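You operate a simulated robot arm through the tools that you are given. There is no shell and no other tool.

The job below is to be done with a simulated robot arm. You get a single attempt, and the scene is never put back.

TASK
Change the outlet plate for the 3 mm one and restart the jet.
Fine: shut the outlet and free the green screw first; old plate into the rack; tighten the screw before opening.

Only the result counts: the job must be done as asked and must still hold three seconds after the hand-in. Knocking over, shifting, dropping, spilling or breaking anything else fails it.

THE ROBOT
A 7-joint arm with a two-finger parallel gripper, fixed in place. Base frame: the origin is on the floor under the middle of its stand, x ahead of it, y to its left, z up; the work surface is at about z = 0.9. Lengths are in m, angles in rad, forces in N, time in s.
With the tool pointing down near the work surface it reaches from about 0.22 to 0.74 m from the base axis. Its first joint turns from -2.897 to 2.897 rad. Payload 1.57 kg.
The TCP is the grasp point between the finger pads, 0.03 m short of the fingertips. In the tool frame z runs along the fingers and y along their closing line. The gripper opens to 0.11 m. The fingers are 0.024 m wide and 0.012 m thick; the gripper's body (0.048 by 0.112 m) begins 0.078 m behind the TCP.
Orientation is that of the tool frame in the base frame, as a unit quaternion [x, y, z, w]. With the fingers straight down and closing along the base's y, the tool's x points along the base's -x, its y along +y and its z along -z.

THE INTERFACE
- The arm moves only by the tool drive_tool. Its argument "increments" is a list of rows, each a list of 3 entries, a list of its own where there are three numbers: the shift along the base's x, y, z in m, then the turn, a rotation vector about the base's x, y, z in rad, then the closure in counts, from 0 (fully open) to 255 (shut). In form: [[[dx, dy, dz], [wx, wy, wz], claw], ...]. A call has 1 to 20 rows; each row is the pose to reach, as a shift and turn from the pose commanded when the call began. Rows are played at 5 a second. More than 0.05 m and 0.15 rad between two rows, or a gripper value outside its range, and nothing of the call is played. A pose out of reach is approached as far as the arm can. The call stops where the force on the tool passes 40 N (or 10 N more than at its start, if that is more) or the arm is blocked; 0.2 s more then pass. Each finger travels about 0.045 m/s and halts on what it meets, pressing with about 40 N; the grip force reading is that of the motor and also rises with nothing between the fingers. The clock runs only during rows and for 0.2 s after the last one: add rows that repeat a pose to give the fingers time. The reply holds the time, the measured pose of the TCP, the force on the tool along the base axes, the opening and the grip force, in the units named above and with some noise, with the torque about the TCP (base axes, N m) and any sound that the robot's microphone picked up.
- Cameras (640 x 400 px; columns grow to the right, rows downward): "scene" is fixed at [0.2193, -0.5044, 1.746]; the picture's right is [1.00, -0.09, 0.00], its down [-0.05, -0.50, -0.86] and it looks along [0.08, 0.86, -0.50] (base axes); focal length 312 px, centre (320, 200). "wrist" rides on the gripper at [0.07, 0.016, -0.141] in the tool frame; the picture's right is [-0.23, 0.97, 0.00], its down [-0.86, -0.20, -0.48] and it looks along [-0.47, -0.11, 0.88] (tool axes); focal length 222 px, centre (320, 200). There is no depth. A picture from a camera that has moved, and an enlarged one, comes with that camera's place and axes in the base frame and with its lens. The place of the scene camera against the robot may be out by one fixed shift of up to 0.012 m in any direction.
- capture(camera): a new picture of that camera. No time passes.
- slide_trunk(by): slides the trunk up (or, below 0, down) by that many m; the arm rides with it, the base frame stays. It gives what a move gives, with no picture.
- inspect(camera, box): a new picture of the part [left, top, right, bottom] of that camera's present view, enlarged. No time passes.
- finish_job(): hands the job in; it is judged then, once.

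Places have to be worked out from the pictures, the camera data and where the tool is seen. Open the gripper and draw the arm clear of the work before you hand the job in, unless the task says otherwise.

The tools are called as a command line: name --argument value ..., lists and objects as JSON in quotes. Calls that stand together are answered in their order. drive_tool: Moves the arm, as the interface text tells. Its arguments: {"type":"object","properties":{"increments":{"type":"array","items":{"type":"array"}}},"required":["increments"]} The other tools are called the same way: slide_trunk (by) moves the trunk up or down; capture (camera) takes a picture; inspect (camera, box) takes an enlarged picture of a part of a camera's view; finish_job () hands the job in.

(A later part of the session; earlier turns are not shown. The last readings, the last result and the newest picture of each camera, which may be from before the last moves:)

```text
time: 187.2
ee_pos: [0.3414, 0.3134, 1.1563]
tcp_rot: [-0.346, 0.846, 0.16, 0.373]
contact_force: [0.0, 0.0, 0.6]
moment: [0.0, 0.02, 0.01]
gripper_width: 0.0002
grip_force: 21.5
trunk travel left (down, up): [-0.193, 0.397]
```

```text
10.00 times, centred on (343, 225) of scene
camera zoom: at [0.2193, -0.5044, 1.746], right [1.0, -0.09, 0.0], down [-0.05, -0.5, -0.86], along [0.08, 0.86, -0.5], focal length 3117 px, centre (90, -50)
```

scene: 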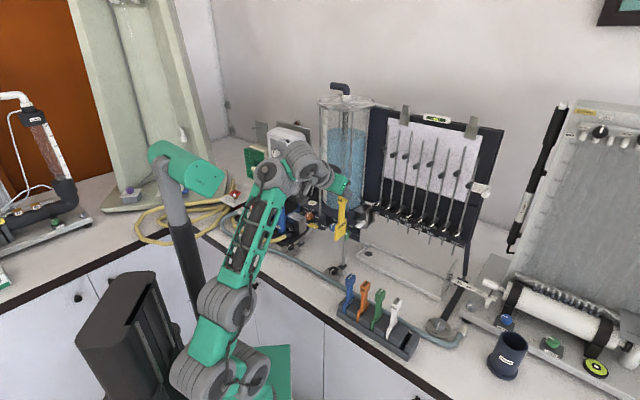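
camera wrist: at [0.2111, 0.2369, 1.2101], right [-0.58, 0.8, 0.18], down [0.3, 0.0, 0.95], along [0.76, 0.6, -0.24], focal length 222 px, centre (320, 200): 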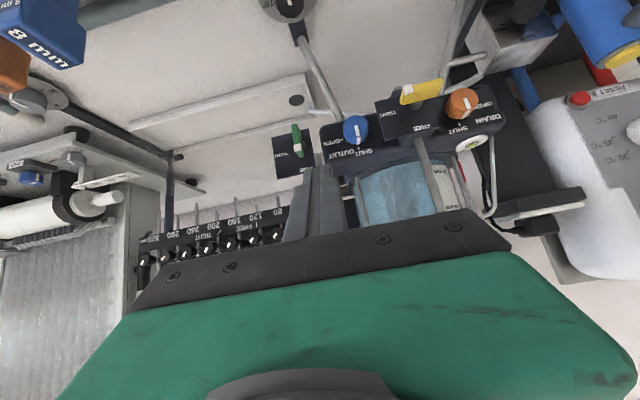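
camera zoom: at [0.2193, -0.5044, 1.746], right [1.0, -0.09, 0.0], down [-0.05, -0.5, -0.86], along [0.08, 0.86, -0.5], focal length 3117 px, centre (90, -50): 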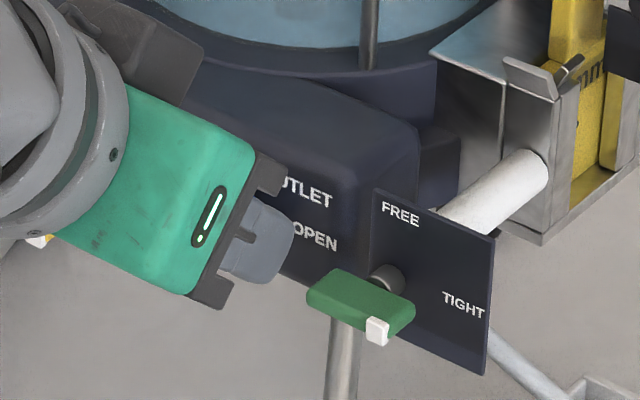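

Identical to the initial TIGHT picture. Now restart the jet: turn the blue knob back from SHUT to OPEN by rolling its right flank downward. I lower the trunk 3 cm and move in between knob and green bar.

slide_trunk --by -0.03

drive_tool --increments '[[[0.0, 0.008, -0.005], [0, 0, 0], 255], [[0.004, 0.024, -0.015], [0, 0, 0], 255], [[0.012, 0.045, -0.02], [0, 0, 0], 255], [[0.02, 0.063, -0.023], [0, 0, 0], 255], [[0.0284, 0.0734, -0.0245], [0, 0, 0], 255], [[0.0284, 0.0734, -0.0245], [0, 0, 0], 255]]'

inspect --camera "wrist" --box '[230, 70, 390, 230]'

inspect --camera "scene" --box '[300, 200, 360, 245]'

```text
time: 188.0
ee_pos: [0.341, 0.3133, 1.1277]
tcp_rot: [-0.346, 0.846, 0.159, 0.373]
contact_force: [0.5, -0.1, -0.7]
moment: [0.02, 0.01, -0.01]
gripper_width: 0.0001
grip_force: 21.9
trunk travel left (down, up): [-0.163, 0.427]
```

```text
time: 189.4
ee_pos: [0.3696, 0.3867, 1.1037]
tcp_rot: [-0.346, 0.846, 0.159, 0.373]
contact_force: [-0.2, -0.9, 0.5]
moment: [-0.01, 0.01, 0.02]
gripper_width: 0.0
grip_force: 21.1
trunk travel left (down, up): [-0.163, 0.427]
```

```text
2.50 times, centred on (310, 150) of wrist
camera zoom: at [0.251, 0.2908, 1.1457], right [-0.58, 0.8, 0.18], down [0.3, 0.0, 0.95], along [0.76, 0.6, -0.24], focal length 555 px, centre (345, 325)
```

zoom: 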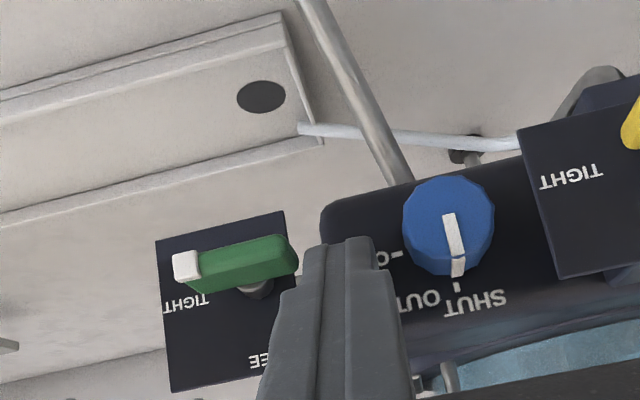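

```text
8.89 times, centred on (330, 222) of scene
camera zoom: at [0.2193, -0.5044, 1.746], right [1.0, -0.09, 0.0], down [-0.05, -0.5, -0.86], along [0.08, 0.86, -0.5], focal length 2771 px, centre (231, 0)
```

zoom: 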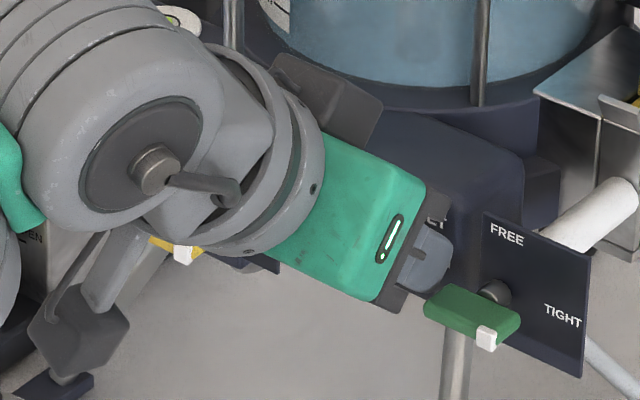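

Finger sits between bar and knob with clearance on both sides. I lower 4 mm and press left toward the knob's flank in small steps.

drive_tool --increments '[[[0, 0, -0.004], [0, 0, 0], 255], [[-0.0015, 0.0015, -0.004], [0, 0, 0], 255], [[-0.0032, 0.0032, -0.004], [0, 0, 0], 255], [[-0.0032, 0.0032, -0.004], [0, 0, 0], 255]]'

drive_tool --increments '[[[-0.0008, 0.0008, 0], [0, 0, 0], 255], [[-0.0016, 0.0016, 0], [0, 0, 0], 255], [[-0.0016, 0.0016, 0], [0, 0, 0], 255]]'

```text
time: 190.4
ee_pos: [0.3659, 0.3901, 1.0987]
tcp_rot: [-0.345, 0.846, 0.16, 0.373]
contact_force: [0.4, 0.3, 0.7]
moment: [0.01, 0.0, 0.0]
gripper_width: 0.0
grip_force: 21.2
trunk travel left (down, up): [-0.163, 0.427]
```

```text
time: 191.2
ee_pos: [0.3632, 0.3924, 1.0991]
tcp_rot: [-0.345, 0.846, 0.159, 0.374]
contact_force: [0.5, 0.7, -0.2]
moment: [0.0, -0.02, 0.01]
gripper_width: 0.0
grip_force: 21.1
trunk travel left (down, up): [-0.163, 0.427]
```

drive_tool --increments '[[[-0.0007, 0.0007, 0], [0, 0, 0], 255], [[-0.0014, 0.0014, 0], [0, 0, 0], 255], [[-0.0014, 0.0014, 0], [0, 0, 0], 255]]'

```text
time: 192.0
ee_pos: [0.3631, 0.3936, 1.0985]
tcp_rot: [-0.345, 0.846, 0.16, 0.374]
contact_force: [0.0, 0.3, 0.2]
moment: [0.02, 0.03, 0.05]
gripper_width: 0.0
grip_force: 21.3
trunk travel left (down, up): [-0.163, 0.427]
```

drive_tool --increments '[[[-0.0007, 0.0007, 0], [0, 0, 0], 255], [[-0.0014, 0.0014, 0], [0, 0, 0], 255], [[-0.0014, 0.0014, 0], [0, 0, 0], 255]]'

inspect --camera "wrist" --box '[230, 70, 390, 230]'

```text
time: 192.8
ee_pos: [0.3613, 0.3948, 1.099]
tcp_rot: [-0.347, 0.845, 0.16, 0.373]
contact_force: [-0.5, -1.6, -1.1]
moment: [-0.03, 0.03, -0.02]
gripper_width: 0.0
grip_force: 21.4
trunk travel left (down, up): [-0.163, 0.427]
```

```text
2.50 times, centred on (310, 150) of wrist
camera zoom: at [0.243, 0.2979, 1.1417], right [-0.58, 0.8, 0.18], down [0.3, 0.0, 0.95], along [0.76, 0.6, -0.24], focal length 555 px, centre (345, 325)
```

zoom: 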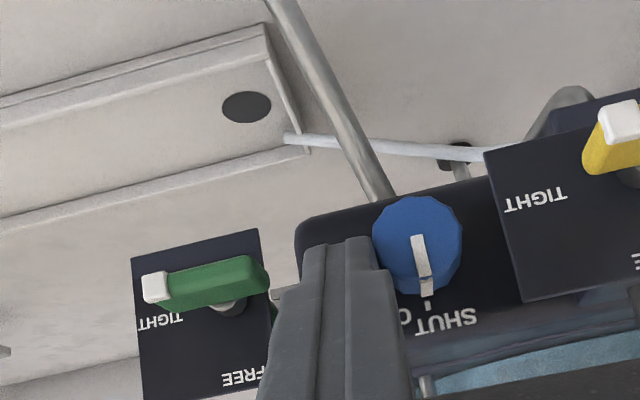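

Nearly touching. Pressing slightly more until ~15–20 N.

drive_tool --increments '[[[-0.0007, 0.0007, 0], [0, 0, 0], 255], [[-0.0012, 0.0012, 0], [0, 0, 0], 255], [[-0.0012, 0.0012, 0], [0, 0, 0], 255]]'

```text
time: 193.6
ee_pos: [0.3614, 0.395, 1.0996]
tcp_rot: [-0.344, 0.847, 0.16, 0.374]
contact_force: [7.7, -10.0, -2.7]
moment: [-0.26, -0.1, -0.13]
gripper_width: 0.0
grip_force: 21.3
trunk travel left (down, up): [-0.163, 0.427]
```

Contact at 12.5 N. Adding a touch more pressure and rolling the knob clockwise by moving down 10 mm.

drive_tool --increments '[[[-0.0004, 0.0004, 0], [0, 0, 0], 255], [[-0.0004, 0.0004, -0.003], [0, 0, 0], 255], [[-0.0004, 0.0004, -0.006], [0, 0, 0], 255], [[-0.0004, 0.0004, -0.009], [0, 0, 0], 255], [[-0.0004, 0.0004, -0.011], [0, 0, 0], 255]]'

inspect --camera "wrist" --box '[230, 70, 390, 230]'

inspect --camera "scene" --box '[340, 170, 440, 250]'

```text
time: 194.8
ee_pos: [0.3609, 0.3955, 1.0882]
tcp_rot: [-0.344, 0.846, 0.159, 0.374]
contact_force: [12.3, -7.3, 1.9]
moment: [-0.03, -0.12, -0.19]
gripper_width: 0.0001
grip_force: 21.1
trunk travel left (down, up): [-0.163, 0.427]
```

```text
2.50 times, centred on (310, 150) of wrist
camera zoom: at [0.2426, 0.2984, 1.1306], right [-0.58, 0.8, 0.18], down [0.3, 0.0, 0.95], along [0.76, 0.6, -0.24], focal length 555 px, centre (345, 325)
```

zoom: 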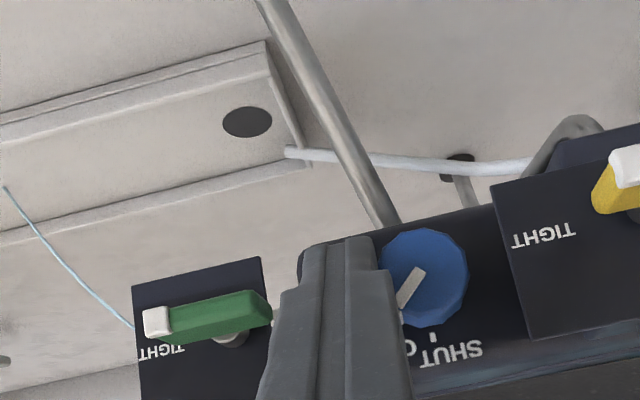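

```text
5.00 times, centred on (390, 210) of scene
camera zoom: at [0.2193, -0.5044, 1.746], right [1.0, -0.09, 0.0], down [-0.05, -0.5, -0.86], along [0.08, 0.86, -0.5], focal length 1559 px, centre (-30, 150)
```

zoom: 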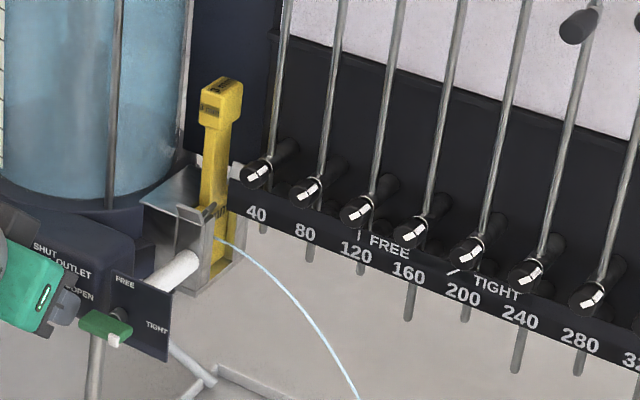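

The jet has restarted (fine 3 mm stream) and the knob is about halfway. Continuing down another 10 mm toward fully OPEN.

drive_tool --increments '[[[-0.0003, 0.0003, -0.003], [0, 0, 0], 255], [[-0.0003, 0.0003, -0.006], [0, 0, 0], 255], [[-0.0003, 0.0003, -0.009], [0, 0, 0], 255], [[-0.0003, 0.0003, -0.011], [0, 0, 0], 255]]'

inspect --camera "wrist" --box '[230, 70, 390, 230]'

```text
time: 195.8
ee_pos: [0.3608, 0.3949, 1.077]
tcp_rot: [-0.344, 0.846, 0.16, 0.374]
contact_force: [14.4, -8.3, 3.8]
moment: [0.05, 0.05, -0.23]
gripper_width: 0.0
grip_force: 21.8
trunk travel left (down, up): [-0.163, 0.427]
```

```text
2.50 times, centred on (310, 150) of wrist
camera zoom: at [0.2425, 0.2983, 1.1199], right [-0.57, 0.8, 0.18], down [0.3, 0.0, 0.95], along [0.76, 0.6, -0.24], focal length 555 px, centre (345, 325)
```

zoom: 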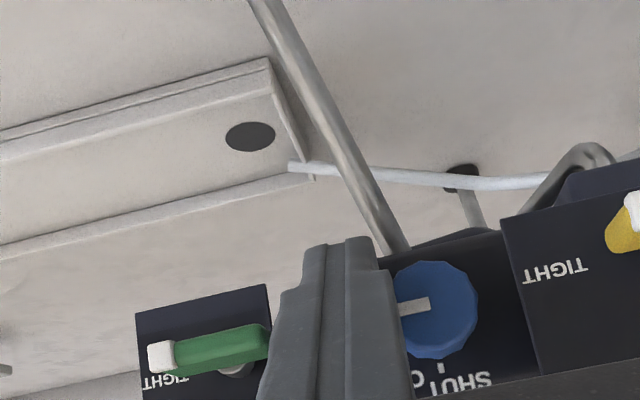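

The marker now points to OPEN. I ease off to the right, back away and verify against the initial picture.

drive_tool --increments '[[[0.0035, -0.0035, 0.0], [0, 0, 0], 255], [[0.006, -0.006, 0.0], [0, 0, 0], 255], [[-0.008, -0.02, 0.004], [0, 0, 0], 255], [[-0.028, -0.04, 0.01], [0, 0, 0], 255], [[-0.05, -0.06, 0.02], [0, 0, 0], 255], [[-0.07, -0.075, 0.03], [0, 0, 0], 255]]'

inspect --camera "scene" --box '[318, 205, 368, 245]'

capture --camera "scene"

```text
time: 197.2
ee_pos: [0.2977, 0.3241, 1.088]
tcp_rot: [-0.346, 0.855, 0.135, 0.363]
contact_force: [-0.3, -0.6, 0.3]
moment: [0.01, 0.05, 0.04]
gripper_width: 0.0002
grip_force: 20.7
trunk travel left (down, up): [-0.163, 0.427]
```

```text
10.00 times, centred on (343, 225) of scene
camera zoom: at [0.2193, -0.5044, 1.746], right [1.0, -0.09, 0.0], down [-0.05, -0.5, -0.86], along [0.08, 0.86, -0.5], focal length 3117 px, centre (90, -50)
```

zoom: 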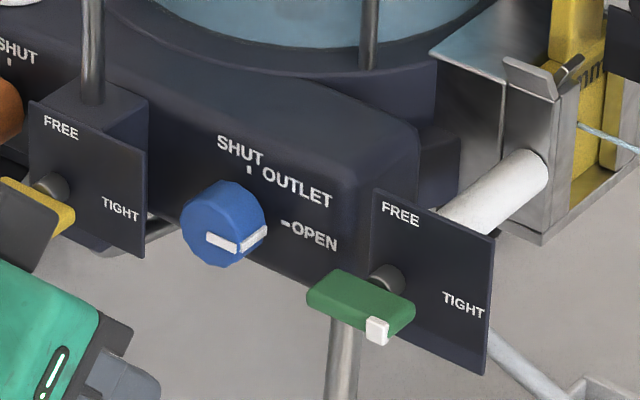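

```text
taken
```

scene: 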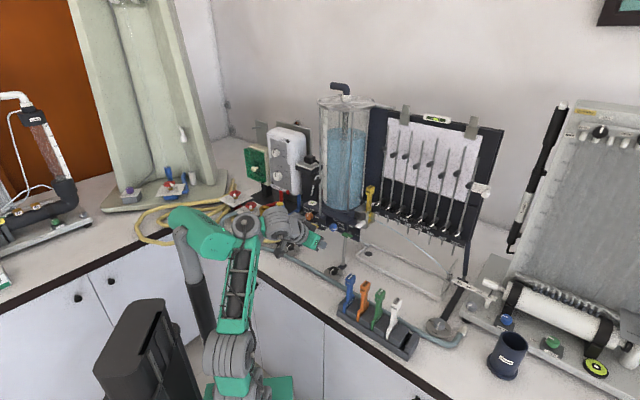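

Knob at OPEN, green bar at TIGHT – both identical to the initial picture, and the jet runs. Now I move the arm clear and check the yellow drain handle and the rack's displacement.

slide_trunk --by 0.15

inspect --camera "scene" --box '[240, 160, 400, 260]'

inspect --camera "scene" --box '[320, 260, 480, 360]'

```text
time: 198.9
ee_pos: [0.2946, 0.326, 1.2414]
tcp_rot: [-0.347, 0.852, 0.141, 0.365]
contact_force: [0.8, -0.8, 0.4]
moment: [0.02, -0.02, 0.0]
gripper_width: 0.0001
grip_force: 21.3
trunk travel left (down, up): [-0.313, 0.277]
```

```text
4.00 times, centred on (320, 210) of scene
camera zoom: at [0.2193, -0.5044, 1.746], right [1.0, -0.09, 0.0], down [-0.05, -0.5, -0.86], along [0.08, 0.86, -0.5], focal length 1247 px, centre (320, 160)
```

zoom: 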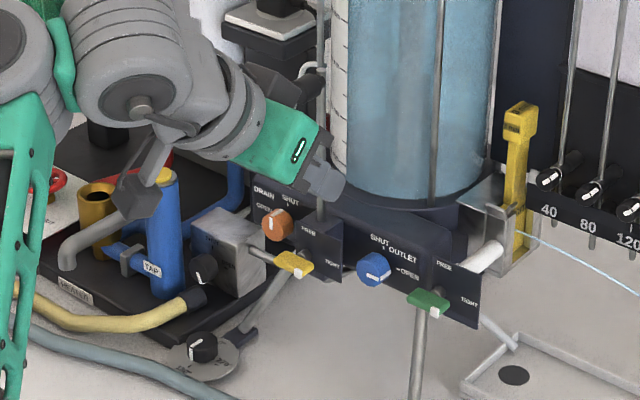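

```text
4.00 times, centred on (400, 310) of scene
camera zoom: at [0.2193, -0.5044, 1.746], right [1.0, -0.09, 0.0], down [-0.05, -0.5, -0.86], along [0.08, 0.86, -0.5], focal length 1247 px, centre (0, -240)
```

zoom: 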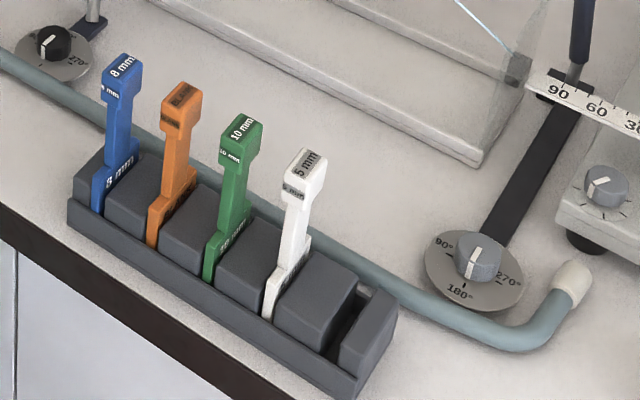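

The drain handle is untouched. The rack, however, sits ~11 mm to the right and ~5 mm toward the edge of where it started, so I'll nudge it back. First I take the closed gripper, vertical, to the free area right of the rack.

slide_trunk --by 0.06

drive_tool --increments '[[[0.005, -0.015, -0.01], [-0.069, 0.073, 0.001], 255], [[0.02, -0.04, -0.02], [-0.139, 0.145, 0.003], 255], [[0.045, -0.07, -0.035], [-0.208, 0.218, 0.004], 255], [[0.07, -0.1, -0.05], [-0.277, 0.291, 0.006], 255], [[0.095, -0.13, -0.065], [-0.347, 0.364, 0.007], 255], [[0.12, -0.16, -0.08], [-0.416, 0.436, 0.008], 255], [[0.145, -0.19, -0.1], [-0.485, 0.509, 0.01], 255], [[0.17, -0.22, -0.11], [-0.5548, 0.5819, 0.0113], 255], [[0.2, -0.25, -0.11], [-0.5548, 0.5819, 0.0113], 255], [[0.23, -0.28, -0.11], [-0.5548, 0.5819, 0.0113], 255], [[0.255, -0.31, -0.11], [-0.5548, 0.5819, 0.0113], 255], [[0.2746, -0.3366, -0.11], [-0.5548, 0.5819, 0.0113], 255]]'

capture --camera "wrist"

capture --camera "scene"

```text
time: 199.9
ee_pos: [0.2928, 0.3248, 1.3037]
tcp_rot: [-0.349, 0.851, 0.143, 0.365]
contact_force: [0.1, 0.2, -0.7]
moment: [0.04, 0.02, 0.02]
gripper_width: 0.0
grip_force: 21.5
trunk travel left (down, up): [-0.373, 0.217]
```

```text
time: 202.5
ee_pos: [0.5403, 0.0016, 1.1889]
tcp_rot: [-0.378, 0.926, 0.017, 0.011]
contact_force: [0.0, 0.6, -0.1]
moment: [-0.02, 0.01, 0.01]
gripper_width: 0.0
grip_force: 21.1
out of reach, approached as far as the arm can: row 2, 3, 10, 11, 12
trunk travel left (down, up): [-0.373, 0.217]
```

```text
taken
camera wrist: at [0.4789, -0.0423, 1.3276], right [-0.52, 0.85, 0.03], down [0.75, 0.44, 0.5], along [0.41, 0.28, -0.86], focal length 222 px, centre (320, 200)
```

wrist: 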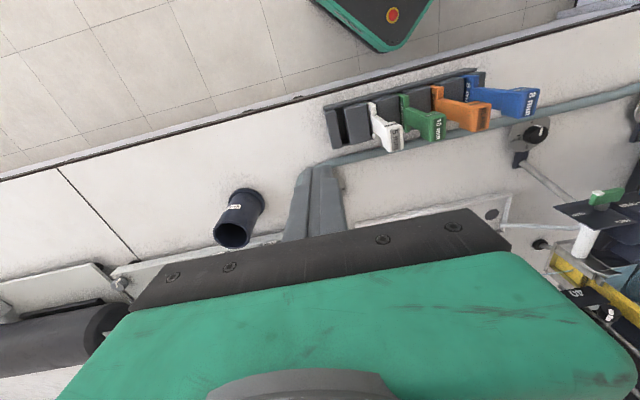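

```text
taken
```

scene: 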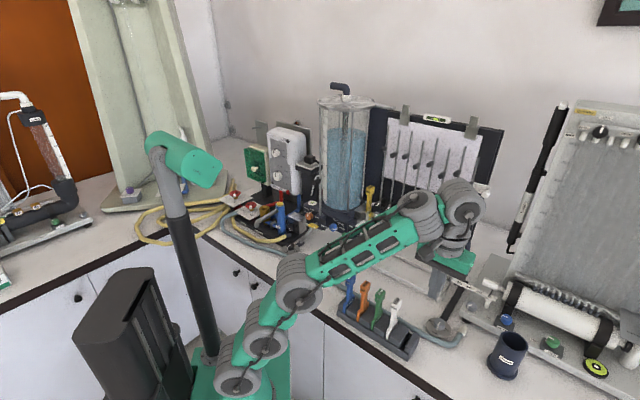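

inspect --camera "wrist" --box '[270, 60, 410, 180]'

```text
3.33 times, centred on (340, 120) of wrist
camera zoom: at [0.4789, -0.0423, 1.3276], right [-0.52, 0.85, 0.03], down [0.75, 0.44, 0.5], along [0.41, 0.28, -0.86], focal length 740 px, centre (253, 467)
```

zoom: 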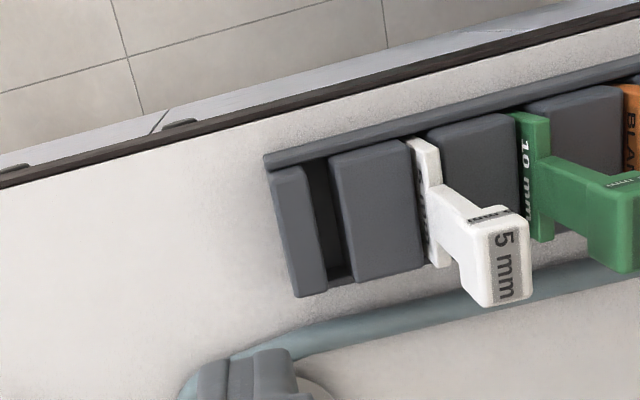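

The rack's right end is at v≈0.362 (u 0.367–0.430). I lower the trunk 12 cm here (still above the rack), then move to the right of its end and down.

slide_trunk --by -0.12

drive_tool --increments '[[[0.01, 0.0, 0.0], [0, 0, 0], 255], [[0.0205, 0.0005, 0.0], [0, 0, 0], 255], [[0.0205, 0.0005, -0.02], [0, 0, 0], 255], [[0.0205, 0.0005, -0.04], [0, 0, 0], 255], [[0.0205, 0.0005, -0.06], [0, 0, 0], 255]]'

inspect --camera "wrist" --box '[250, 40, 430, 200]'

inspect --camera "scene" --box '[380, 270, 470, 360]'

```text
time: 204.0
ee_pos: [0.5412, 0.0017, 1.0667]
tcp_rot: [-0.377, 0.926, 0.019, 0.01]
contact_force: [0.2, -0.1, -0.5]
moment: [0.02, 0.01, -0.03]
gripper_width: 0.0
grip_force: 21.2
trunk travel left (down, up): [-0.253, 0.337]
```

```text
time: 205.2
ee_pos: [0.5625, 0.0029, 1.0082]
tcp_rot: [-0.377, 0.926, 0.019, 0.011]
contact_force: [0.5, -0.5, 0.0]
moment: [-0.01, 0.02, 0.02]
gripper_width: 0.0001
grip_force: 21.8
out of reach, approached as far as the arm can: row 1, 2
trunk travel left (down, up): [-0.253, 0.337]
```

```text
2.50 times, centred on (340, 120) of wrist
camera zoom: at [0.5003, -0.041, 1.1471], right [-0.52, 0.85, 0.03], down [0.75, 0.44, 0.5], along [0.41, 0.28, -0.86], focal length 555 px, centre (270, 400)
```

zoom: 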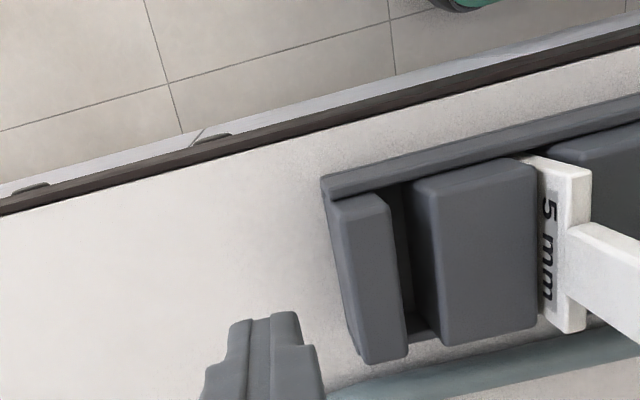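

```text
4.44 times, centred on (425, 315) of scene
camera zoom: at [0.2193, -0.5044, 1.746], right [1.0, -0.09, 0.0], down [-0.05, -0.5, -0.86], along [0.08, 0.86, -0.5], focal length 1386 px, centre (-147, -311)
```

zoom: 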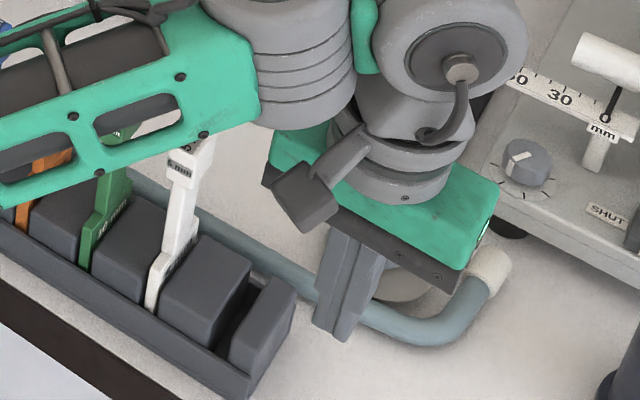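

Clear on all sides. Lowering 5 cm so the fingertip is beside the rack's end at half its height.

drive_tool --increments '[[[0.0, 0.0, -0.015], [0, 0, 0], 255], [[0.0, 0.0, -0.03], [0, 0, 0], 255], [[0.0, 0.0, -0.045], [0, 0, 0], 255], [[0.0, 0.0, -0.05], [0, 0, 0], 255]]'

inspect --camera "wrist" --box '[250, 40, 430, 200]'

capture --camera "scene"

```text
time: 206.2
ee_pos: [0.5627, 0.0022, 0.9583]
tcp_rot: [-0.379, 0.925, 0.019, 0.01]
contact_force: [-0.1, 0.0, -0.4]
moment: [0.01, -0.04, -0.01]
gripper_width: 0.0
grip_force: 21.0
trunk travel left (down, up): [-0.253, 0.337]
```

```text
2.50 times, centred on (340, 120) of wrist
camera zoom: at [0.4999, -0.0411, 1.0966], right [-0.52, 0.85, 0.03], down [0.75, 0.44, 0.5], along [0.41, 0.29, -0.87], focal length 555 px, centre (270, 400)
```

zoom: 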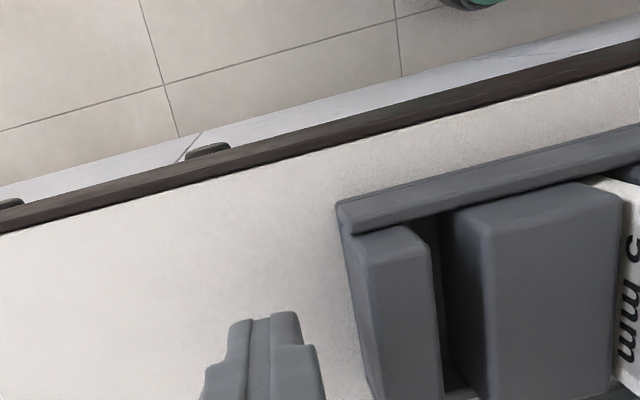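

```text
taken
```

scene: 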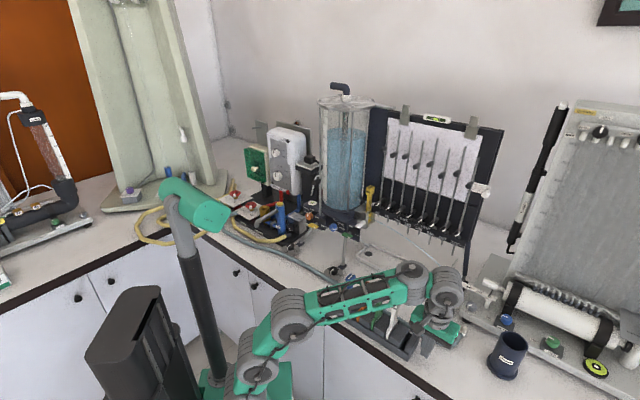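

I check that the forearm is not touching the plates.

inspect --camera "scene" --box '[320, 250, 480, 370]'

```text
3.33 times, centred on (400, 310) of scene
camera zoom: at [0.2193, -0.5044, 1.746], right [1.0, -0.09, 0.0], down [-0.05, -0.5, -0.86], along [0.08, 0.86, -0.5], focal length 1039 px, centre (53, -167)
```

zoom: 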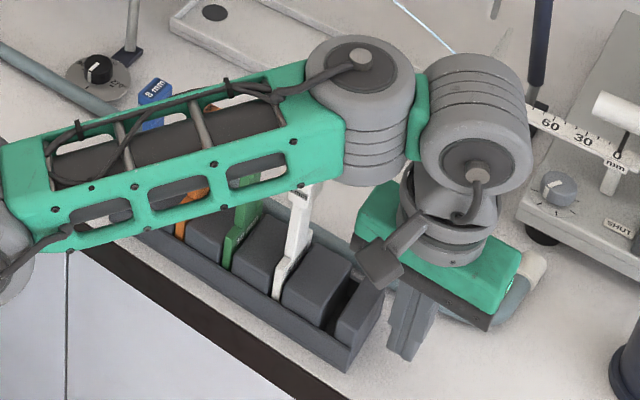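

Plates stand untouched with clearance to the arm. Now approaching the rack's right end slowly, moving left.

drive_tool --increments '[[[-0.0035, 0.0035, 0], [0, 0, 0], 255], [[-0.007, 0.007, 0], [0, 0, 0], 255], [[-0.0105, 0.0105, 0], [0, 0, 0], 255], [[-0.0135, 0.0135, 0], [0, 0, 0], 255], [[-0.0135, 0.0135, 0], [0, 0, 0], 255]]'

inspect --camera "wrist" --box '[250, 40, 430, 200]'

```text
time: 207.4
ee_pos: [0.5475, 0.0168, 0.9587]
tcp_rot: [-0.378, 0.926, 0.019, 0.011]
contact_force: [0.2, 0.3, 0.0]
moment: [0.0, 0.0, 0.0]
gripper_width: 0.0
grip_force: 20.9
trunk travel left (down, up): [-0.253, 0.337]
```

```text
2.50 times, centred on (340, 120) of wrist
camera zoom: at [0.4863, -0.0281, 1.0971], right [-0.52, 0.85, 0.03], down [0.75, 0.44, 0.5], along [0.41, 0.28, -0.86], focal length 555 px, centre (270, 400)
```

zoom: 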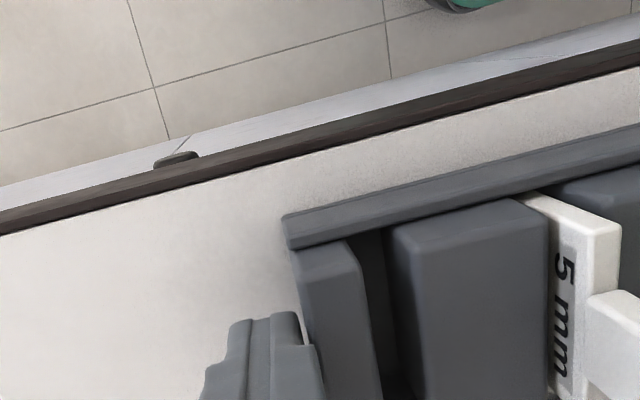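

Almost touching. I take a reference picture (same crop as the very first rack view), then push in small steps.

inspect --camera "scene" --box '[320, 260, 480, 360]'

drive_tool --increments '[[[-0.0014, 0.0014, 0], [0, 0, 0], 255], [[-0.0028, 0.0028, 0], [0, 0, 0], 255], [[-0.0042, 0.0042, 0], [0, 0, 0], 255], [[-0.0042, 0.0042, 0], [0, 0, 0], 255]]'

inspect --camera "scene" --box '[320, 260, 480, 360]'

```text
4.00 times, centred on (400, 310) of scene
camera zoom: at [0.2193, -0.5044, 1.746], right [1.0, -0.09, 0.0], down [-0.05, -0.5, -0.86], along [0.08, 0.86, -0.5], focal length 1247 px, centre (0, -240)
```

zoom: 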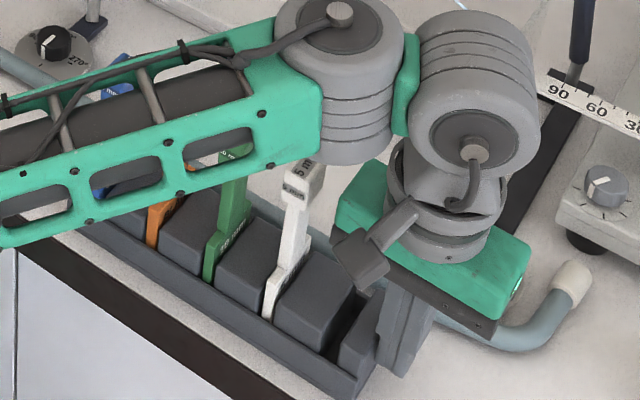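

```text
time: 208.4
ee_pos: [0.544, 0.0182, 0.9569]
tcp_rot: [-0.377, 0.926, 0.019, 0.01]
contact_force: [3.1, -3.8, 0.9]
moment: [-0.11, -0.07, 0.07]
gripper_width: 0.0
grip_force: 20.9
trunk travel left (down, up): [-0.253, 0.337]
```

```text
4.00 times, centred on (400, 310) of scene
camera zoom: at [0.2193, -0.5044, 1.746], right [1.0, -0.09, 0.0], down [-0.05, -0.5, -0.86], along [0.08, 0.86, -0.5], focal length 1247 px, centre (0, -240)
```

zoom: 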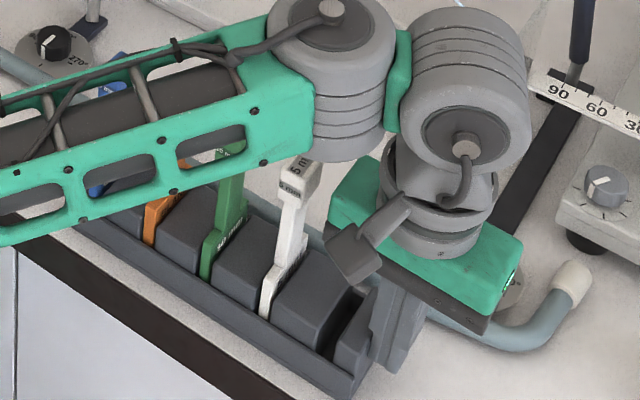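

The rack is sliding smoothly (5 N). About 4 mm done; pushing another 7 mm.

drive_tool --increments '[[[-0.0014, 0.0014, 0], [0, 0, 0], 255], [[-0.0028, 0.0028, 0], [0, 0, 0], 255], [[-0.0042, 0.0042, 0], [0, 0, 0], 255], [[-0.005, 0.005, 0], [0, 0, 0], 255]]'

inspect --camera "scene" --box '[320, 260, 480, 360]'

```text
time: 209.4
ee_pos: [0.5382, 0.0249, 0.9576]
tcp_rot: [-0.377, 0.926, 0.018, 0.011]
contact_force: [3.6, -3.7, 0.1]
moment: [-0.1, -0.09, 0.03]
gripper_width: 0.0
grip_force: 21.5
trunk travel left (down, up): [-0.253, 0.337]
```

```text
4.00 times, centred on (400, 310) of scene
camera zoom: at [0.2193, -0.5044, 1.746], right [1.0, -0.09, 0.0], down [-0.05, -0.5, -0.86], along [0.08, 0.86, -0.5], focal length 1247 px, centre (0, -240)
```

zoom: 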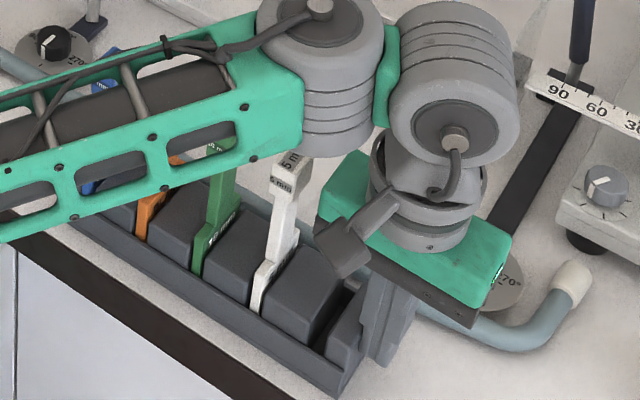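

The rack is back in line along its length (within ~1–2 mm). I back off, raise, and go round to its front centre to push it the last ~5 mm away from the edge.

drive_tool --increments '[[[0.005, -0.005, 0], [0, 0, 0], 255], [[0.012, -0.012, 0.0], [0, 0, 0], 255], [[0.012, -0.012, 0.02], [0, 0, 0], 255]]'

slide_trunk --by 0.17

inspect --camera "scene" --box '[320, 260, 480, 360]'

```text
time: 210.2
ee_pos: [0.5513, 0.0123, 0.9781]
tcp_rot: [-0.378, 0.925, 0.019, 0.011]
contact_force: [0.7, 0.7, 0.1]
moment: [0.01, 0.02, -0.02]
gripper_width: 0.0
grip_force: 21.2
trunk travel left (down, up): [-0.253, 0.337]
```

```text
time: 212.1
ee_pos: [0.5516, 0.0127, 1.1473]
tcp_rot: [-0.379, 0.925, 0.018, 0.011]
contact_force: [0.2, 0.1, 0.5]
moment: [0.01, -0.02, -0.01]
gripper_width: 0.0
grip_force: 21.2
trunk travel left (down, up): [-0.423, 0.167]
```

```text
4.00 times, centred on (400, 310) of scene
camera zoom: at [0.2193, -0.5044, 1.746], right [1.0, -0.09, 0.0], down [-0.05, -0.5, -0.86], along [0.08, 0.86, -0.5], focal length 1247 px, centre (0, -240)
```

zoom: 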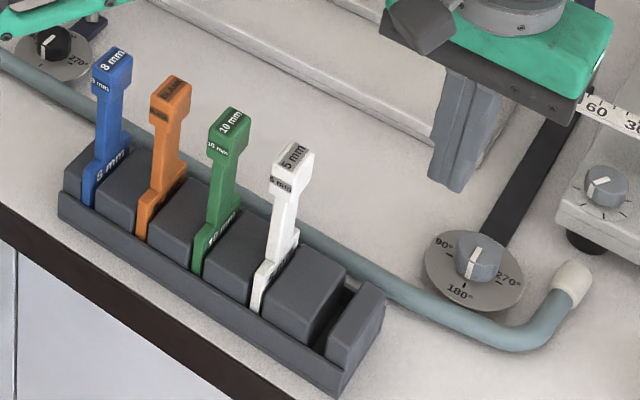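

Now only ~5 mm in depth remains. Moving to the front centre of the rack and lowering.

drive_tool --increments '[[[-0.04, 0.01, 0.0], [0, 0, 0], 255], [[-0.08, 0.02, 0.0], [0, 0, 0], 255], [[-0.115, 0.034, 0.0], [0, 0, 0], 255], [[-0.145, 0.048, 0.0], [0, 0, 0], 255], [[-0.16, 0.0552, 0.0], [0, 0, 0], 255], [[-0.16, 0.0552, 0.0], [0, 0, 0], 255]]'

slide_trunk --by -0.13

capture --camera "wrist"

inspect --camera "scene" --box '[320, 240, 480, 360]'

```text
time: 213.5
ee_pos: [0.3917, 0.0688, 1.1479]
tcp_rot: [-0.378, 0.926, 0.018, 0.011]
contact_force: [0.5, -0.5, -0.2]
moment: [0.0, 0.03, 0.02]
gripper_width: 0.0
grip_force: 21.3
trunk travel left (down, up): [-0.423, 0.167]
```

```text
time: 215.1
ee_pos: [0.3917, 0.0689, 1.0179]
tcp_rot: [-0.378, 0.925, 0.018, 0.01]
contact_force: [-0.9, 0.8, 0.0]
moment: [-0.04, -0.02, 0.02]
gripper_width: 0.0001
grip_force: 21.3
trunk travel left (down, up): [-0.293, 0.297]
```

```text
taken
camera wrist: at [0.3296, 0.0244, 1.157], right [-0.52, 0.85, 0.03], down [0.75, 0.44, 0.5], along [0.41, 0.28, -0.86], focal length 222 px, centre (320, 200)
```

wrist: 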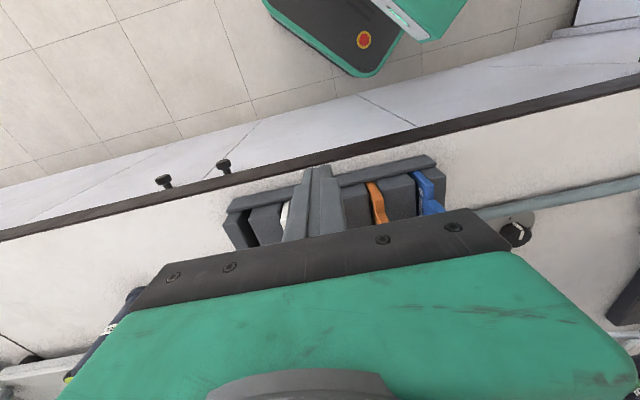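

```text
3.33 times, centred on (400, 300) of scene
camera zoom: at [0.2193, -0.5044, 1.746], right [1.0, -0.09, 0.0], down [-0.05, -0.5, -0.86], along [0.08, 0.86, -0.5], focal length 1039 px, centre (53, -133)
```

zoom: 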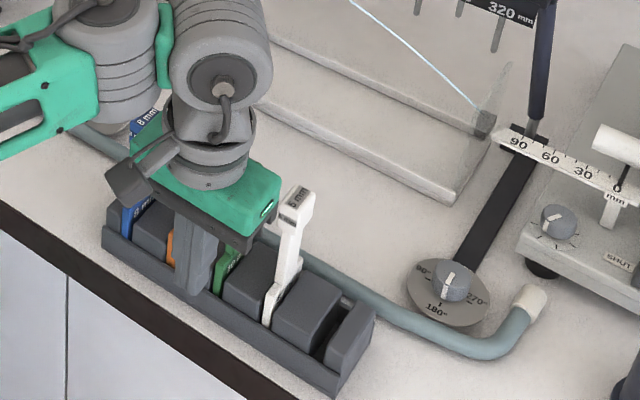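

Lowering the fingertip to rack height just in front of it.

drive_tool --increments '[[[0.0, 0.0, -0.02], [0, 0, 0], 255], [[0.0, 0.0, -0.04], [0, 0, 0], 255], [[0.0, 0.0, -0.058], [0, 0, 0], 255]]'

drive_tool --increments '[[[0.0035, 0.0035, 0], [0, 0, 0], 255], [[0.007, 0.007, 0], [0, 0, 0], 255], [[0.0105, 0.0105, 0], [0, 0, 0], 255], [[0.0105, 0.0105, 0], [0, 0, 0], 255]]'

capture --camera "wrist"

```text
time: 215.9
ee_pos: [0.391, 0.0686, 0.9618]
tcp_rot: [-0.379, 0.925, 0.018, 0.012]
contact_force: [0.4, 0.8, 0.5]
moment: [0.0, -0.04, 0.03]
gripper_width: 0.0
grip_force: 21.4
trunk travel left (down, up): [-0.293, 0.297]
```

```text
time: 216.9
ee_pos: [0.4023, 0.0795, 0.9599]
tcp_rot: [-0.378, 0.926, 0.019, 0.011]
contact_force: [0.0, -0.8, -0.3]
moment: [-0.01, 0.03, 0.0]
gripper_width: 0.0
grip_force: 21.2
trunk travel left (down, up): [-0.293, 0.297]
```

```text
taken
camera wrist: at [0.3401, 0.0349, 1.0987], right [-0.52, 0.85, 0.03], down [0.75, 0.44, 0.5], along [0.41, 0.29, -0.86], focal length 222 px, centre (320, 200)
```

wrist: 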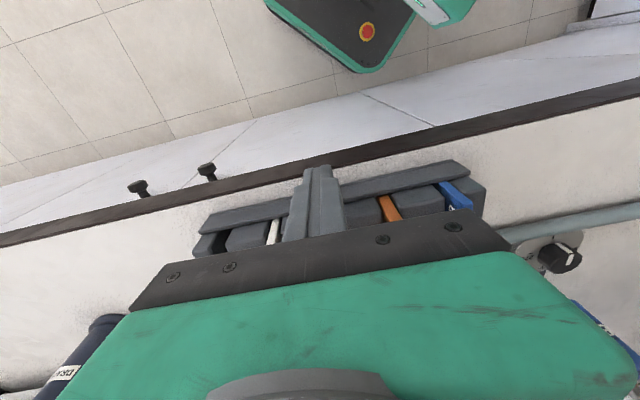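

No contact yet. Advancing in small steps toward the rack's front.

drive_tool --increments '[[[0.0014, 0.0014, 0], [0, 0, 0], 255], [[0.0028, 0.0028, 0], [0, 0, 0], 255], [[0.0028, 0.0028, 0], [0, 0, 0], 255]]'

drive_tool --increments '[[[0.0014, 0.0014, 0], [0, 0, 0], 255], [[0.0021, 0.0021, 0], [0, 0, 0], 255], [[0.0021, 0.0021, 0], [0, 0, 0], 255]]'

inspect --camera "scene" --box '[320, 260, 480, 360]'

```text
time: 217.7
ee_pos: [0.4046, 0.0821, 0.9594]
tcp_rot: [-0.378, 0.925, 0.018, 0.01]
contact_force: [0.4, 0.3, 0.6]
moment: [0.01, -0.01, -0.01]
gripper_width: 0.0
grip_force: 21.5
trunk travel left (down, up): [-0.293, 0.297]
```

```text
time: 218.5
ee_pos: [0.4074, 0.0837, 0.96]
tcp_rot: [-0.378, 0.926, 0.018, 0.011]
contact_force: [-0.5, -0.2, -0.8]
moment: [0.01, 0.03, -0.01]
gripper_width: 0.0002
grip_force: 21.3
trunk travel left (down, up): [-0.293, 0.297]
```

```text
4.00 times, centred on (400, 310) of scene
camera zoom: at [0.2193, -0.5044, 1.746], right [1.0, -0.09, 0.0], down [-0.05, -0.5, -0.86], along [0.08, 0.86, -0.5], focal length 1247 px, centre (0, -240)
```

zoom: 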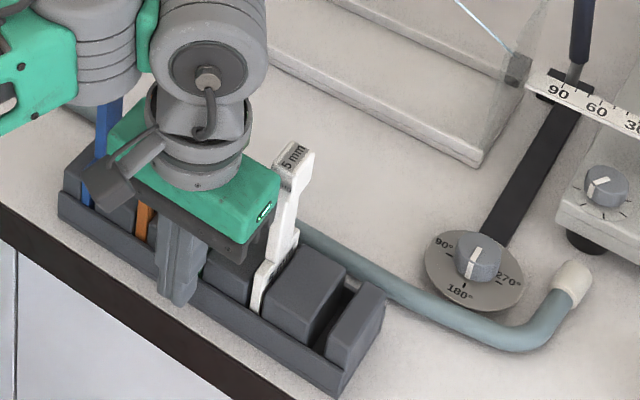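

drive_tool --increments '[[[0.0014, 0.0014, 0], [0, 0, 0], 255], [[0.0021, 0.0021, 0], [0, 0, 0], 255], [[0.0021, 0.0021, 0], [0, 0, 0], 255]]'

inspect --camera "wrist" --box '[240, 130, 400, 240]'

```text
time: 219.3
ee_pos: [0.4076, 0.0869, 0.9604]
tcp_rot: [-0.378, 0.926, 0.019, 0.01]
contact_force: [-0.3, -0.1, -0.1]
moment: [-0.02, -0.02, -0.01]
gripper_width: 0.0
grip_force: 21.8
trunk travel left (down, up): [-0.293, 0.297]
```

```text
3.64 times, centred on (320, 185) of wrist
camera zoom: at [0.347, 0.042, 1.0992], right [-0.52, 0.85, 0.03], down [0.75, 0.44, 0.5], along [0.41, 0.28, -0.86], focal length 808 px, centre (320, 254)
```

zoom: 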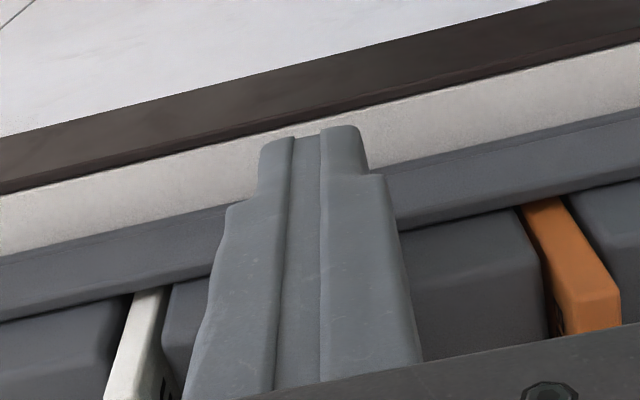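

drive_tool --increments '[[[0.0014, 0.0014, 0], [0, 0, 0], 255], [[0.0025, 0.0025, 0], [0, 0, 0], 255], [[0.0025, 0.0025, 0], [0, 0, 0], 255]]'

drive_tool --increments '[[[0.0014, 0.0014, 0], [0, 0, 0], 255], [[0.0021, 0.0021, 0], [0, 0, 0], 255], [[0.0021, 0.0021, 0], [0, 0, 0], 255]]'

inspect --camera "scene" --box '[320, 260, 480, 360]'

```text
time: 220.1
ee_pos: [0.412, 0.0873, 0.96]
tcp_rot: [-0.377, 0.926, 0.018, 0.011]
contact_force: [0.5, -0.6, -0.2]
moment: [-0.01, -0.02, -0.01]
gripper_width: 0.0
grip_force: 20.9
trunk travel left (down, up): [-0.293, 0.297]
```

```text
time: 220.9
ee_pos: [0.4138, 0.0902, 0.9603]
tcp_rot: [-0.378, 0.925, 0.018, 0.009]
contact_force: [-0.8, -0.9, -0.2]
moment: [0.02, 0.01, 0.01]
gripper_width: 0.0001
grip_force: 21.2
trunk travel left (down, up): [-0.293, 0.297]
```

```text
4.00 times, centred on (400, 310) of scene
camera zoom: at [0.2193, -0.5044, 1.746], right [1.0, -0.09, 0.0], down [-0.05, -0.5, -0.86], along [0.08, 0.86, -0.5], focal length 1247 px, centre (0, -240)
```

zoom: 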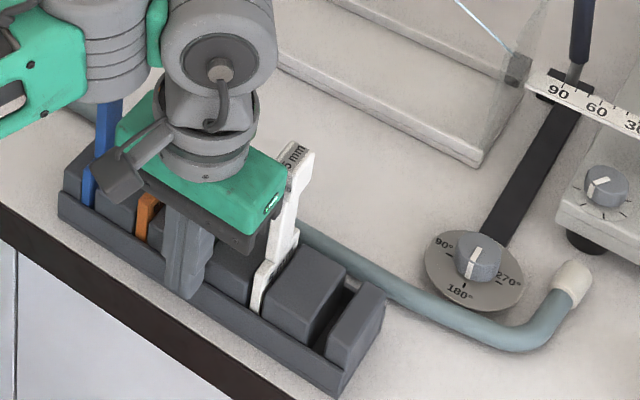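

The fingertip is level with the rim's top edge, so it would slide over it. I back off 12 mm, lower 1.6 cm, and retry.

drive_tool --increments '[[[-0.0045, -0.0045, 0], [0, 0, 0], 255], [[-0.0095, -0.0095, 0], [0, 0, 0], 255], [[-0.0095, -0.0095, -0.008], [0, 0, 0], 255], [[-0.0095, -0.0095, -0.016], [0, 0, 0], 255]]'

drive_tool --increments '[[[0.0014, 0.0014, 0], [0, 0, 0], 255], [[0.0028, 0.0028, 0], [0, 0, 0], 255], [[0.0028, 0.0028, 0], [0, 0, 0], 255]]'

drive_tool --increments '[[[0.0014, 0.0014, 0], [0, 0, 0], 255], [[0.0021, 0.0021, 0], [0, 0, 0], 255], [[0.0021, 0.0021, 0], [0, 0, 0], 255]]'

```text
time: 221.9
ee_pos: [0.4042, 0.0806, 0.9431]
tcp_rot: [-0.377, 0.926, 0.018, 0.01]
contact_force: [0.3, -0.2, -0.8]
moment: [0.0, -0.01, -0.04]
gripper_width: 0.0
grip_force: 21.2
trunk travel left (down, up): [-0.293, 0.297]
```

```text
time: 222.7
ee_pos: [0.4077, 0.0835, 0.9446]
tcp_rot: [-0.379, 0.925, 0.019, 0.01]
contact_force: [-0.1, -0.5, 0.0]
moment: [-0.02, 0.01, -0.02]
gripper_width: 0.0
grip_force: 21.4
trunk travel left (down, up): [-0.293, 0.297]
```

```text
time: 223.5
ee_pos: [0.4091, 0.0854, 0.945]
tcp_rot: [-0.378, 0.926, 0.018, 0.01]
contact_force: [0.0, 0.2, -0.2]
moment: [0.01, -0.01, 0.0]
gripper_width: 0.0
grip_force: 21.7
trunk travel left (down, up): [-0.293, 0.297]
```

drive_tool --increments '[[[0.0014, 0.0014, 0], [0, 0, 0], 255], [[0.0021, 0.0021, 0], [0, 0, 0], 255], [[0.0021, 0.0021, 0], [0, 0, 0], 255]]'

drive_tool --increments '[[[0.0014, 0.0014, 0], [0, 0, 0], 255], [[0.0021, 0.0021, 0], [0, 0, 0], 255], [[0.0021, 0.0021, 0], [0, 0, 0], 255]]'

inspect --camera "scene" --box '[320, 260, 480, 360]'

```text
time: 224.3
ee_pos: [0.4113, 0.0882, 0.9445]
tcp_rot: [-0.378, 0.926, 0.018, 0.011]
contact_force: [0.3, 0.0, 0.0]
moment: [0.02, 0.0, 0.0]
gripper_width: 0.0
grip_force: 21.4
trunk travel left (down, up): [-0.293, 0.297]
```

```text
time: 225.1
ee_pos: [0.4125, 0.0891, 0.9445]
tcp_rot: [-0.378, 0.926, 0.018, 0.01]
contact_force: [-3.3, -3.3, 2.3]
moment: [-0.11, 0.07, -0.02]
gripper_width: 0.0
grip_force: 21.2
trunk travel left (down, up): [-0.293, 0.297]
```

```text
4.00 times, centred on (400, 310) of scene
camera zoom: at [0.2193, -0.5044, 1.746], right [1.0, -0.09, 0.0], down [-0.05, -0.5, -0.86], along [0.08, 0.86, -0.5], focal length 1247 px, centre (0, -240)
```

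zoom: 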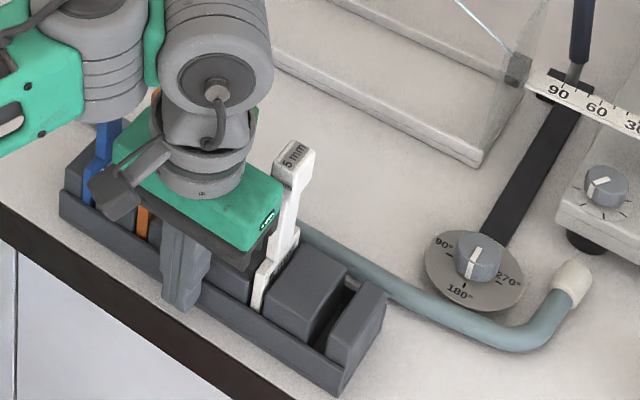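

Contact at 4.7 N. Pushing the rack 5 mm.

drive_tool --increments '[[[0.001, 0.001, 0], [0, 0, 0], 255], [[0.002, 0.002, 0], [0, 0, 0], 255], [[0.003, 0.003, 0], [0, 0, 0], 255], [[0.0035, 0.0035, 0], [0, 0, 0], 255]]'

inspect --camera "scene" --box '[320, 260, 480, 360]'

```text
time: 226.1
ee_pos: [0.4163, 0.0933, 0.9446]
tcp_rot: [-0.378, 0.925, 0.018, 0.01]
contact_force: [-3.5, -3.3, 1.3]
moment: [-0.1, 0.03, 0.01]
gripper_width: 0.0001
grip_force: 21.9
trunk travel left (down, up): [-0.293, 0.297]
```

```text
4.00 times, centred on (400, 310) of scene
camera zoom: at [0.2193, -0.5044, 1.746], right [1.0, -0.09, 0.0], down [-0.05, -0.5, -0.86], along [0.08, 0.86, -0.5], focal length 1247 px, centre (0, -240)
```

zoom: 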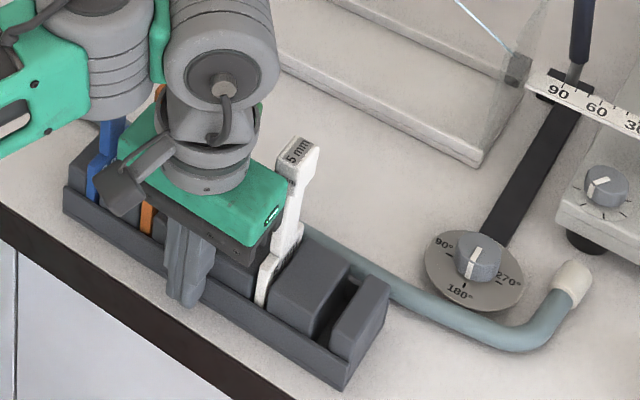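

That looks right. Backing off and raising the arm to compare with the first rack picture.

drive_tool --increments '[[[-0.005, -0.005, 0], [0, 0, 0], 255], [[-0.015, -0.015, 0.0], [0, 0, 0], 255], [[-0.02, -0.02, 0.02], [0, 0, 0], 255], [[-0.02, -0.02, 0.05], [0, 0, 0], 255]]'

slide_trunk --by 0.15

drive_tool --increments '[[[-0.03, 0.01, 0.02], [0, 0, 0], 200], [[-0.06, 0.03, 0.03], [0, 0, 0], 100], [[-0.09, 0.06, 0.03], [0, 0, 0], 0], [[-0.11, 0.09, 0.03], [0, 0, 0], 0], [[-0.13, 0.12, 0.03], [0, 0, 0], 0], [[-0.14, 0.15, 0.03], [0, 0, 0], 0]]'

inspect --camera "scene" --box '[320, 260, 480, 360]'

capture --camera "scene"

```text
time: 227.1
ee_pos: [0.3953, 0.0753, 0.9941]
tcp_rot: [-0.378, 0.926, 0.019, 0.011]
contact_force: [-0.2, -1.8, 0.2]
moment: [0.02, -0.01, 0.03]
gripper_width: 0.0001
grip_force: 21.0
trunk travel left (down, up): [-0.293, 0.297]
```

```text
time: 228.9
ee_pos: [0.3965, 0.0752, 1.1438]
tcp_rot: [-0.378, 0.926, 0.019, 0.011]
contact_force: [-0.7, -0.7, -0.2]
moment: [0.0, 0.0, -0.04]
gripper_width: 0.0
grip_force: 21.8
trunk travel left (down, up): [-0.443, 0.147]
```

```text
time: 230.3
ee_pos: [0.2574, 0.2254, 1.173]
tcp_rot: [-0.378, 0.926, 0.018, 0.01]
contact_force: [-0.1, -0.2, 0.4]
moment: [0.0, -0.04, 0.0]
gripper_width: 0.1098
grip_force: 0.1
trunk travel left (down, up): [-0.443, 0.147]
```

```text
4.00 times, centred on (400, 310) of scene
camera zoom: at [0.2193, -0.5044, 1.746], right [1.0, -0.09, 0.0], down [-0.05, -0.5, -0.86], along [0.08, 0.86, -0.5], focal length 1247 px, centre (0, -240)
```

zoom: 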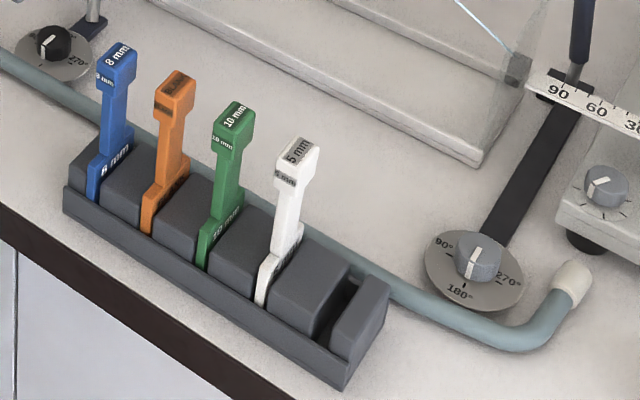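

```text
taken
```

scene: 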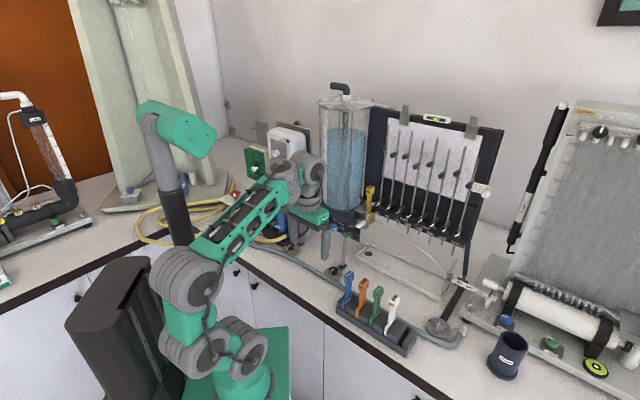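

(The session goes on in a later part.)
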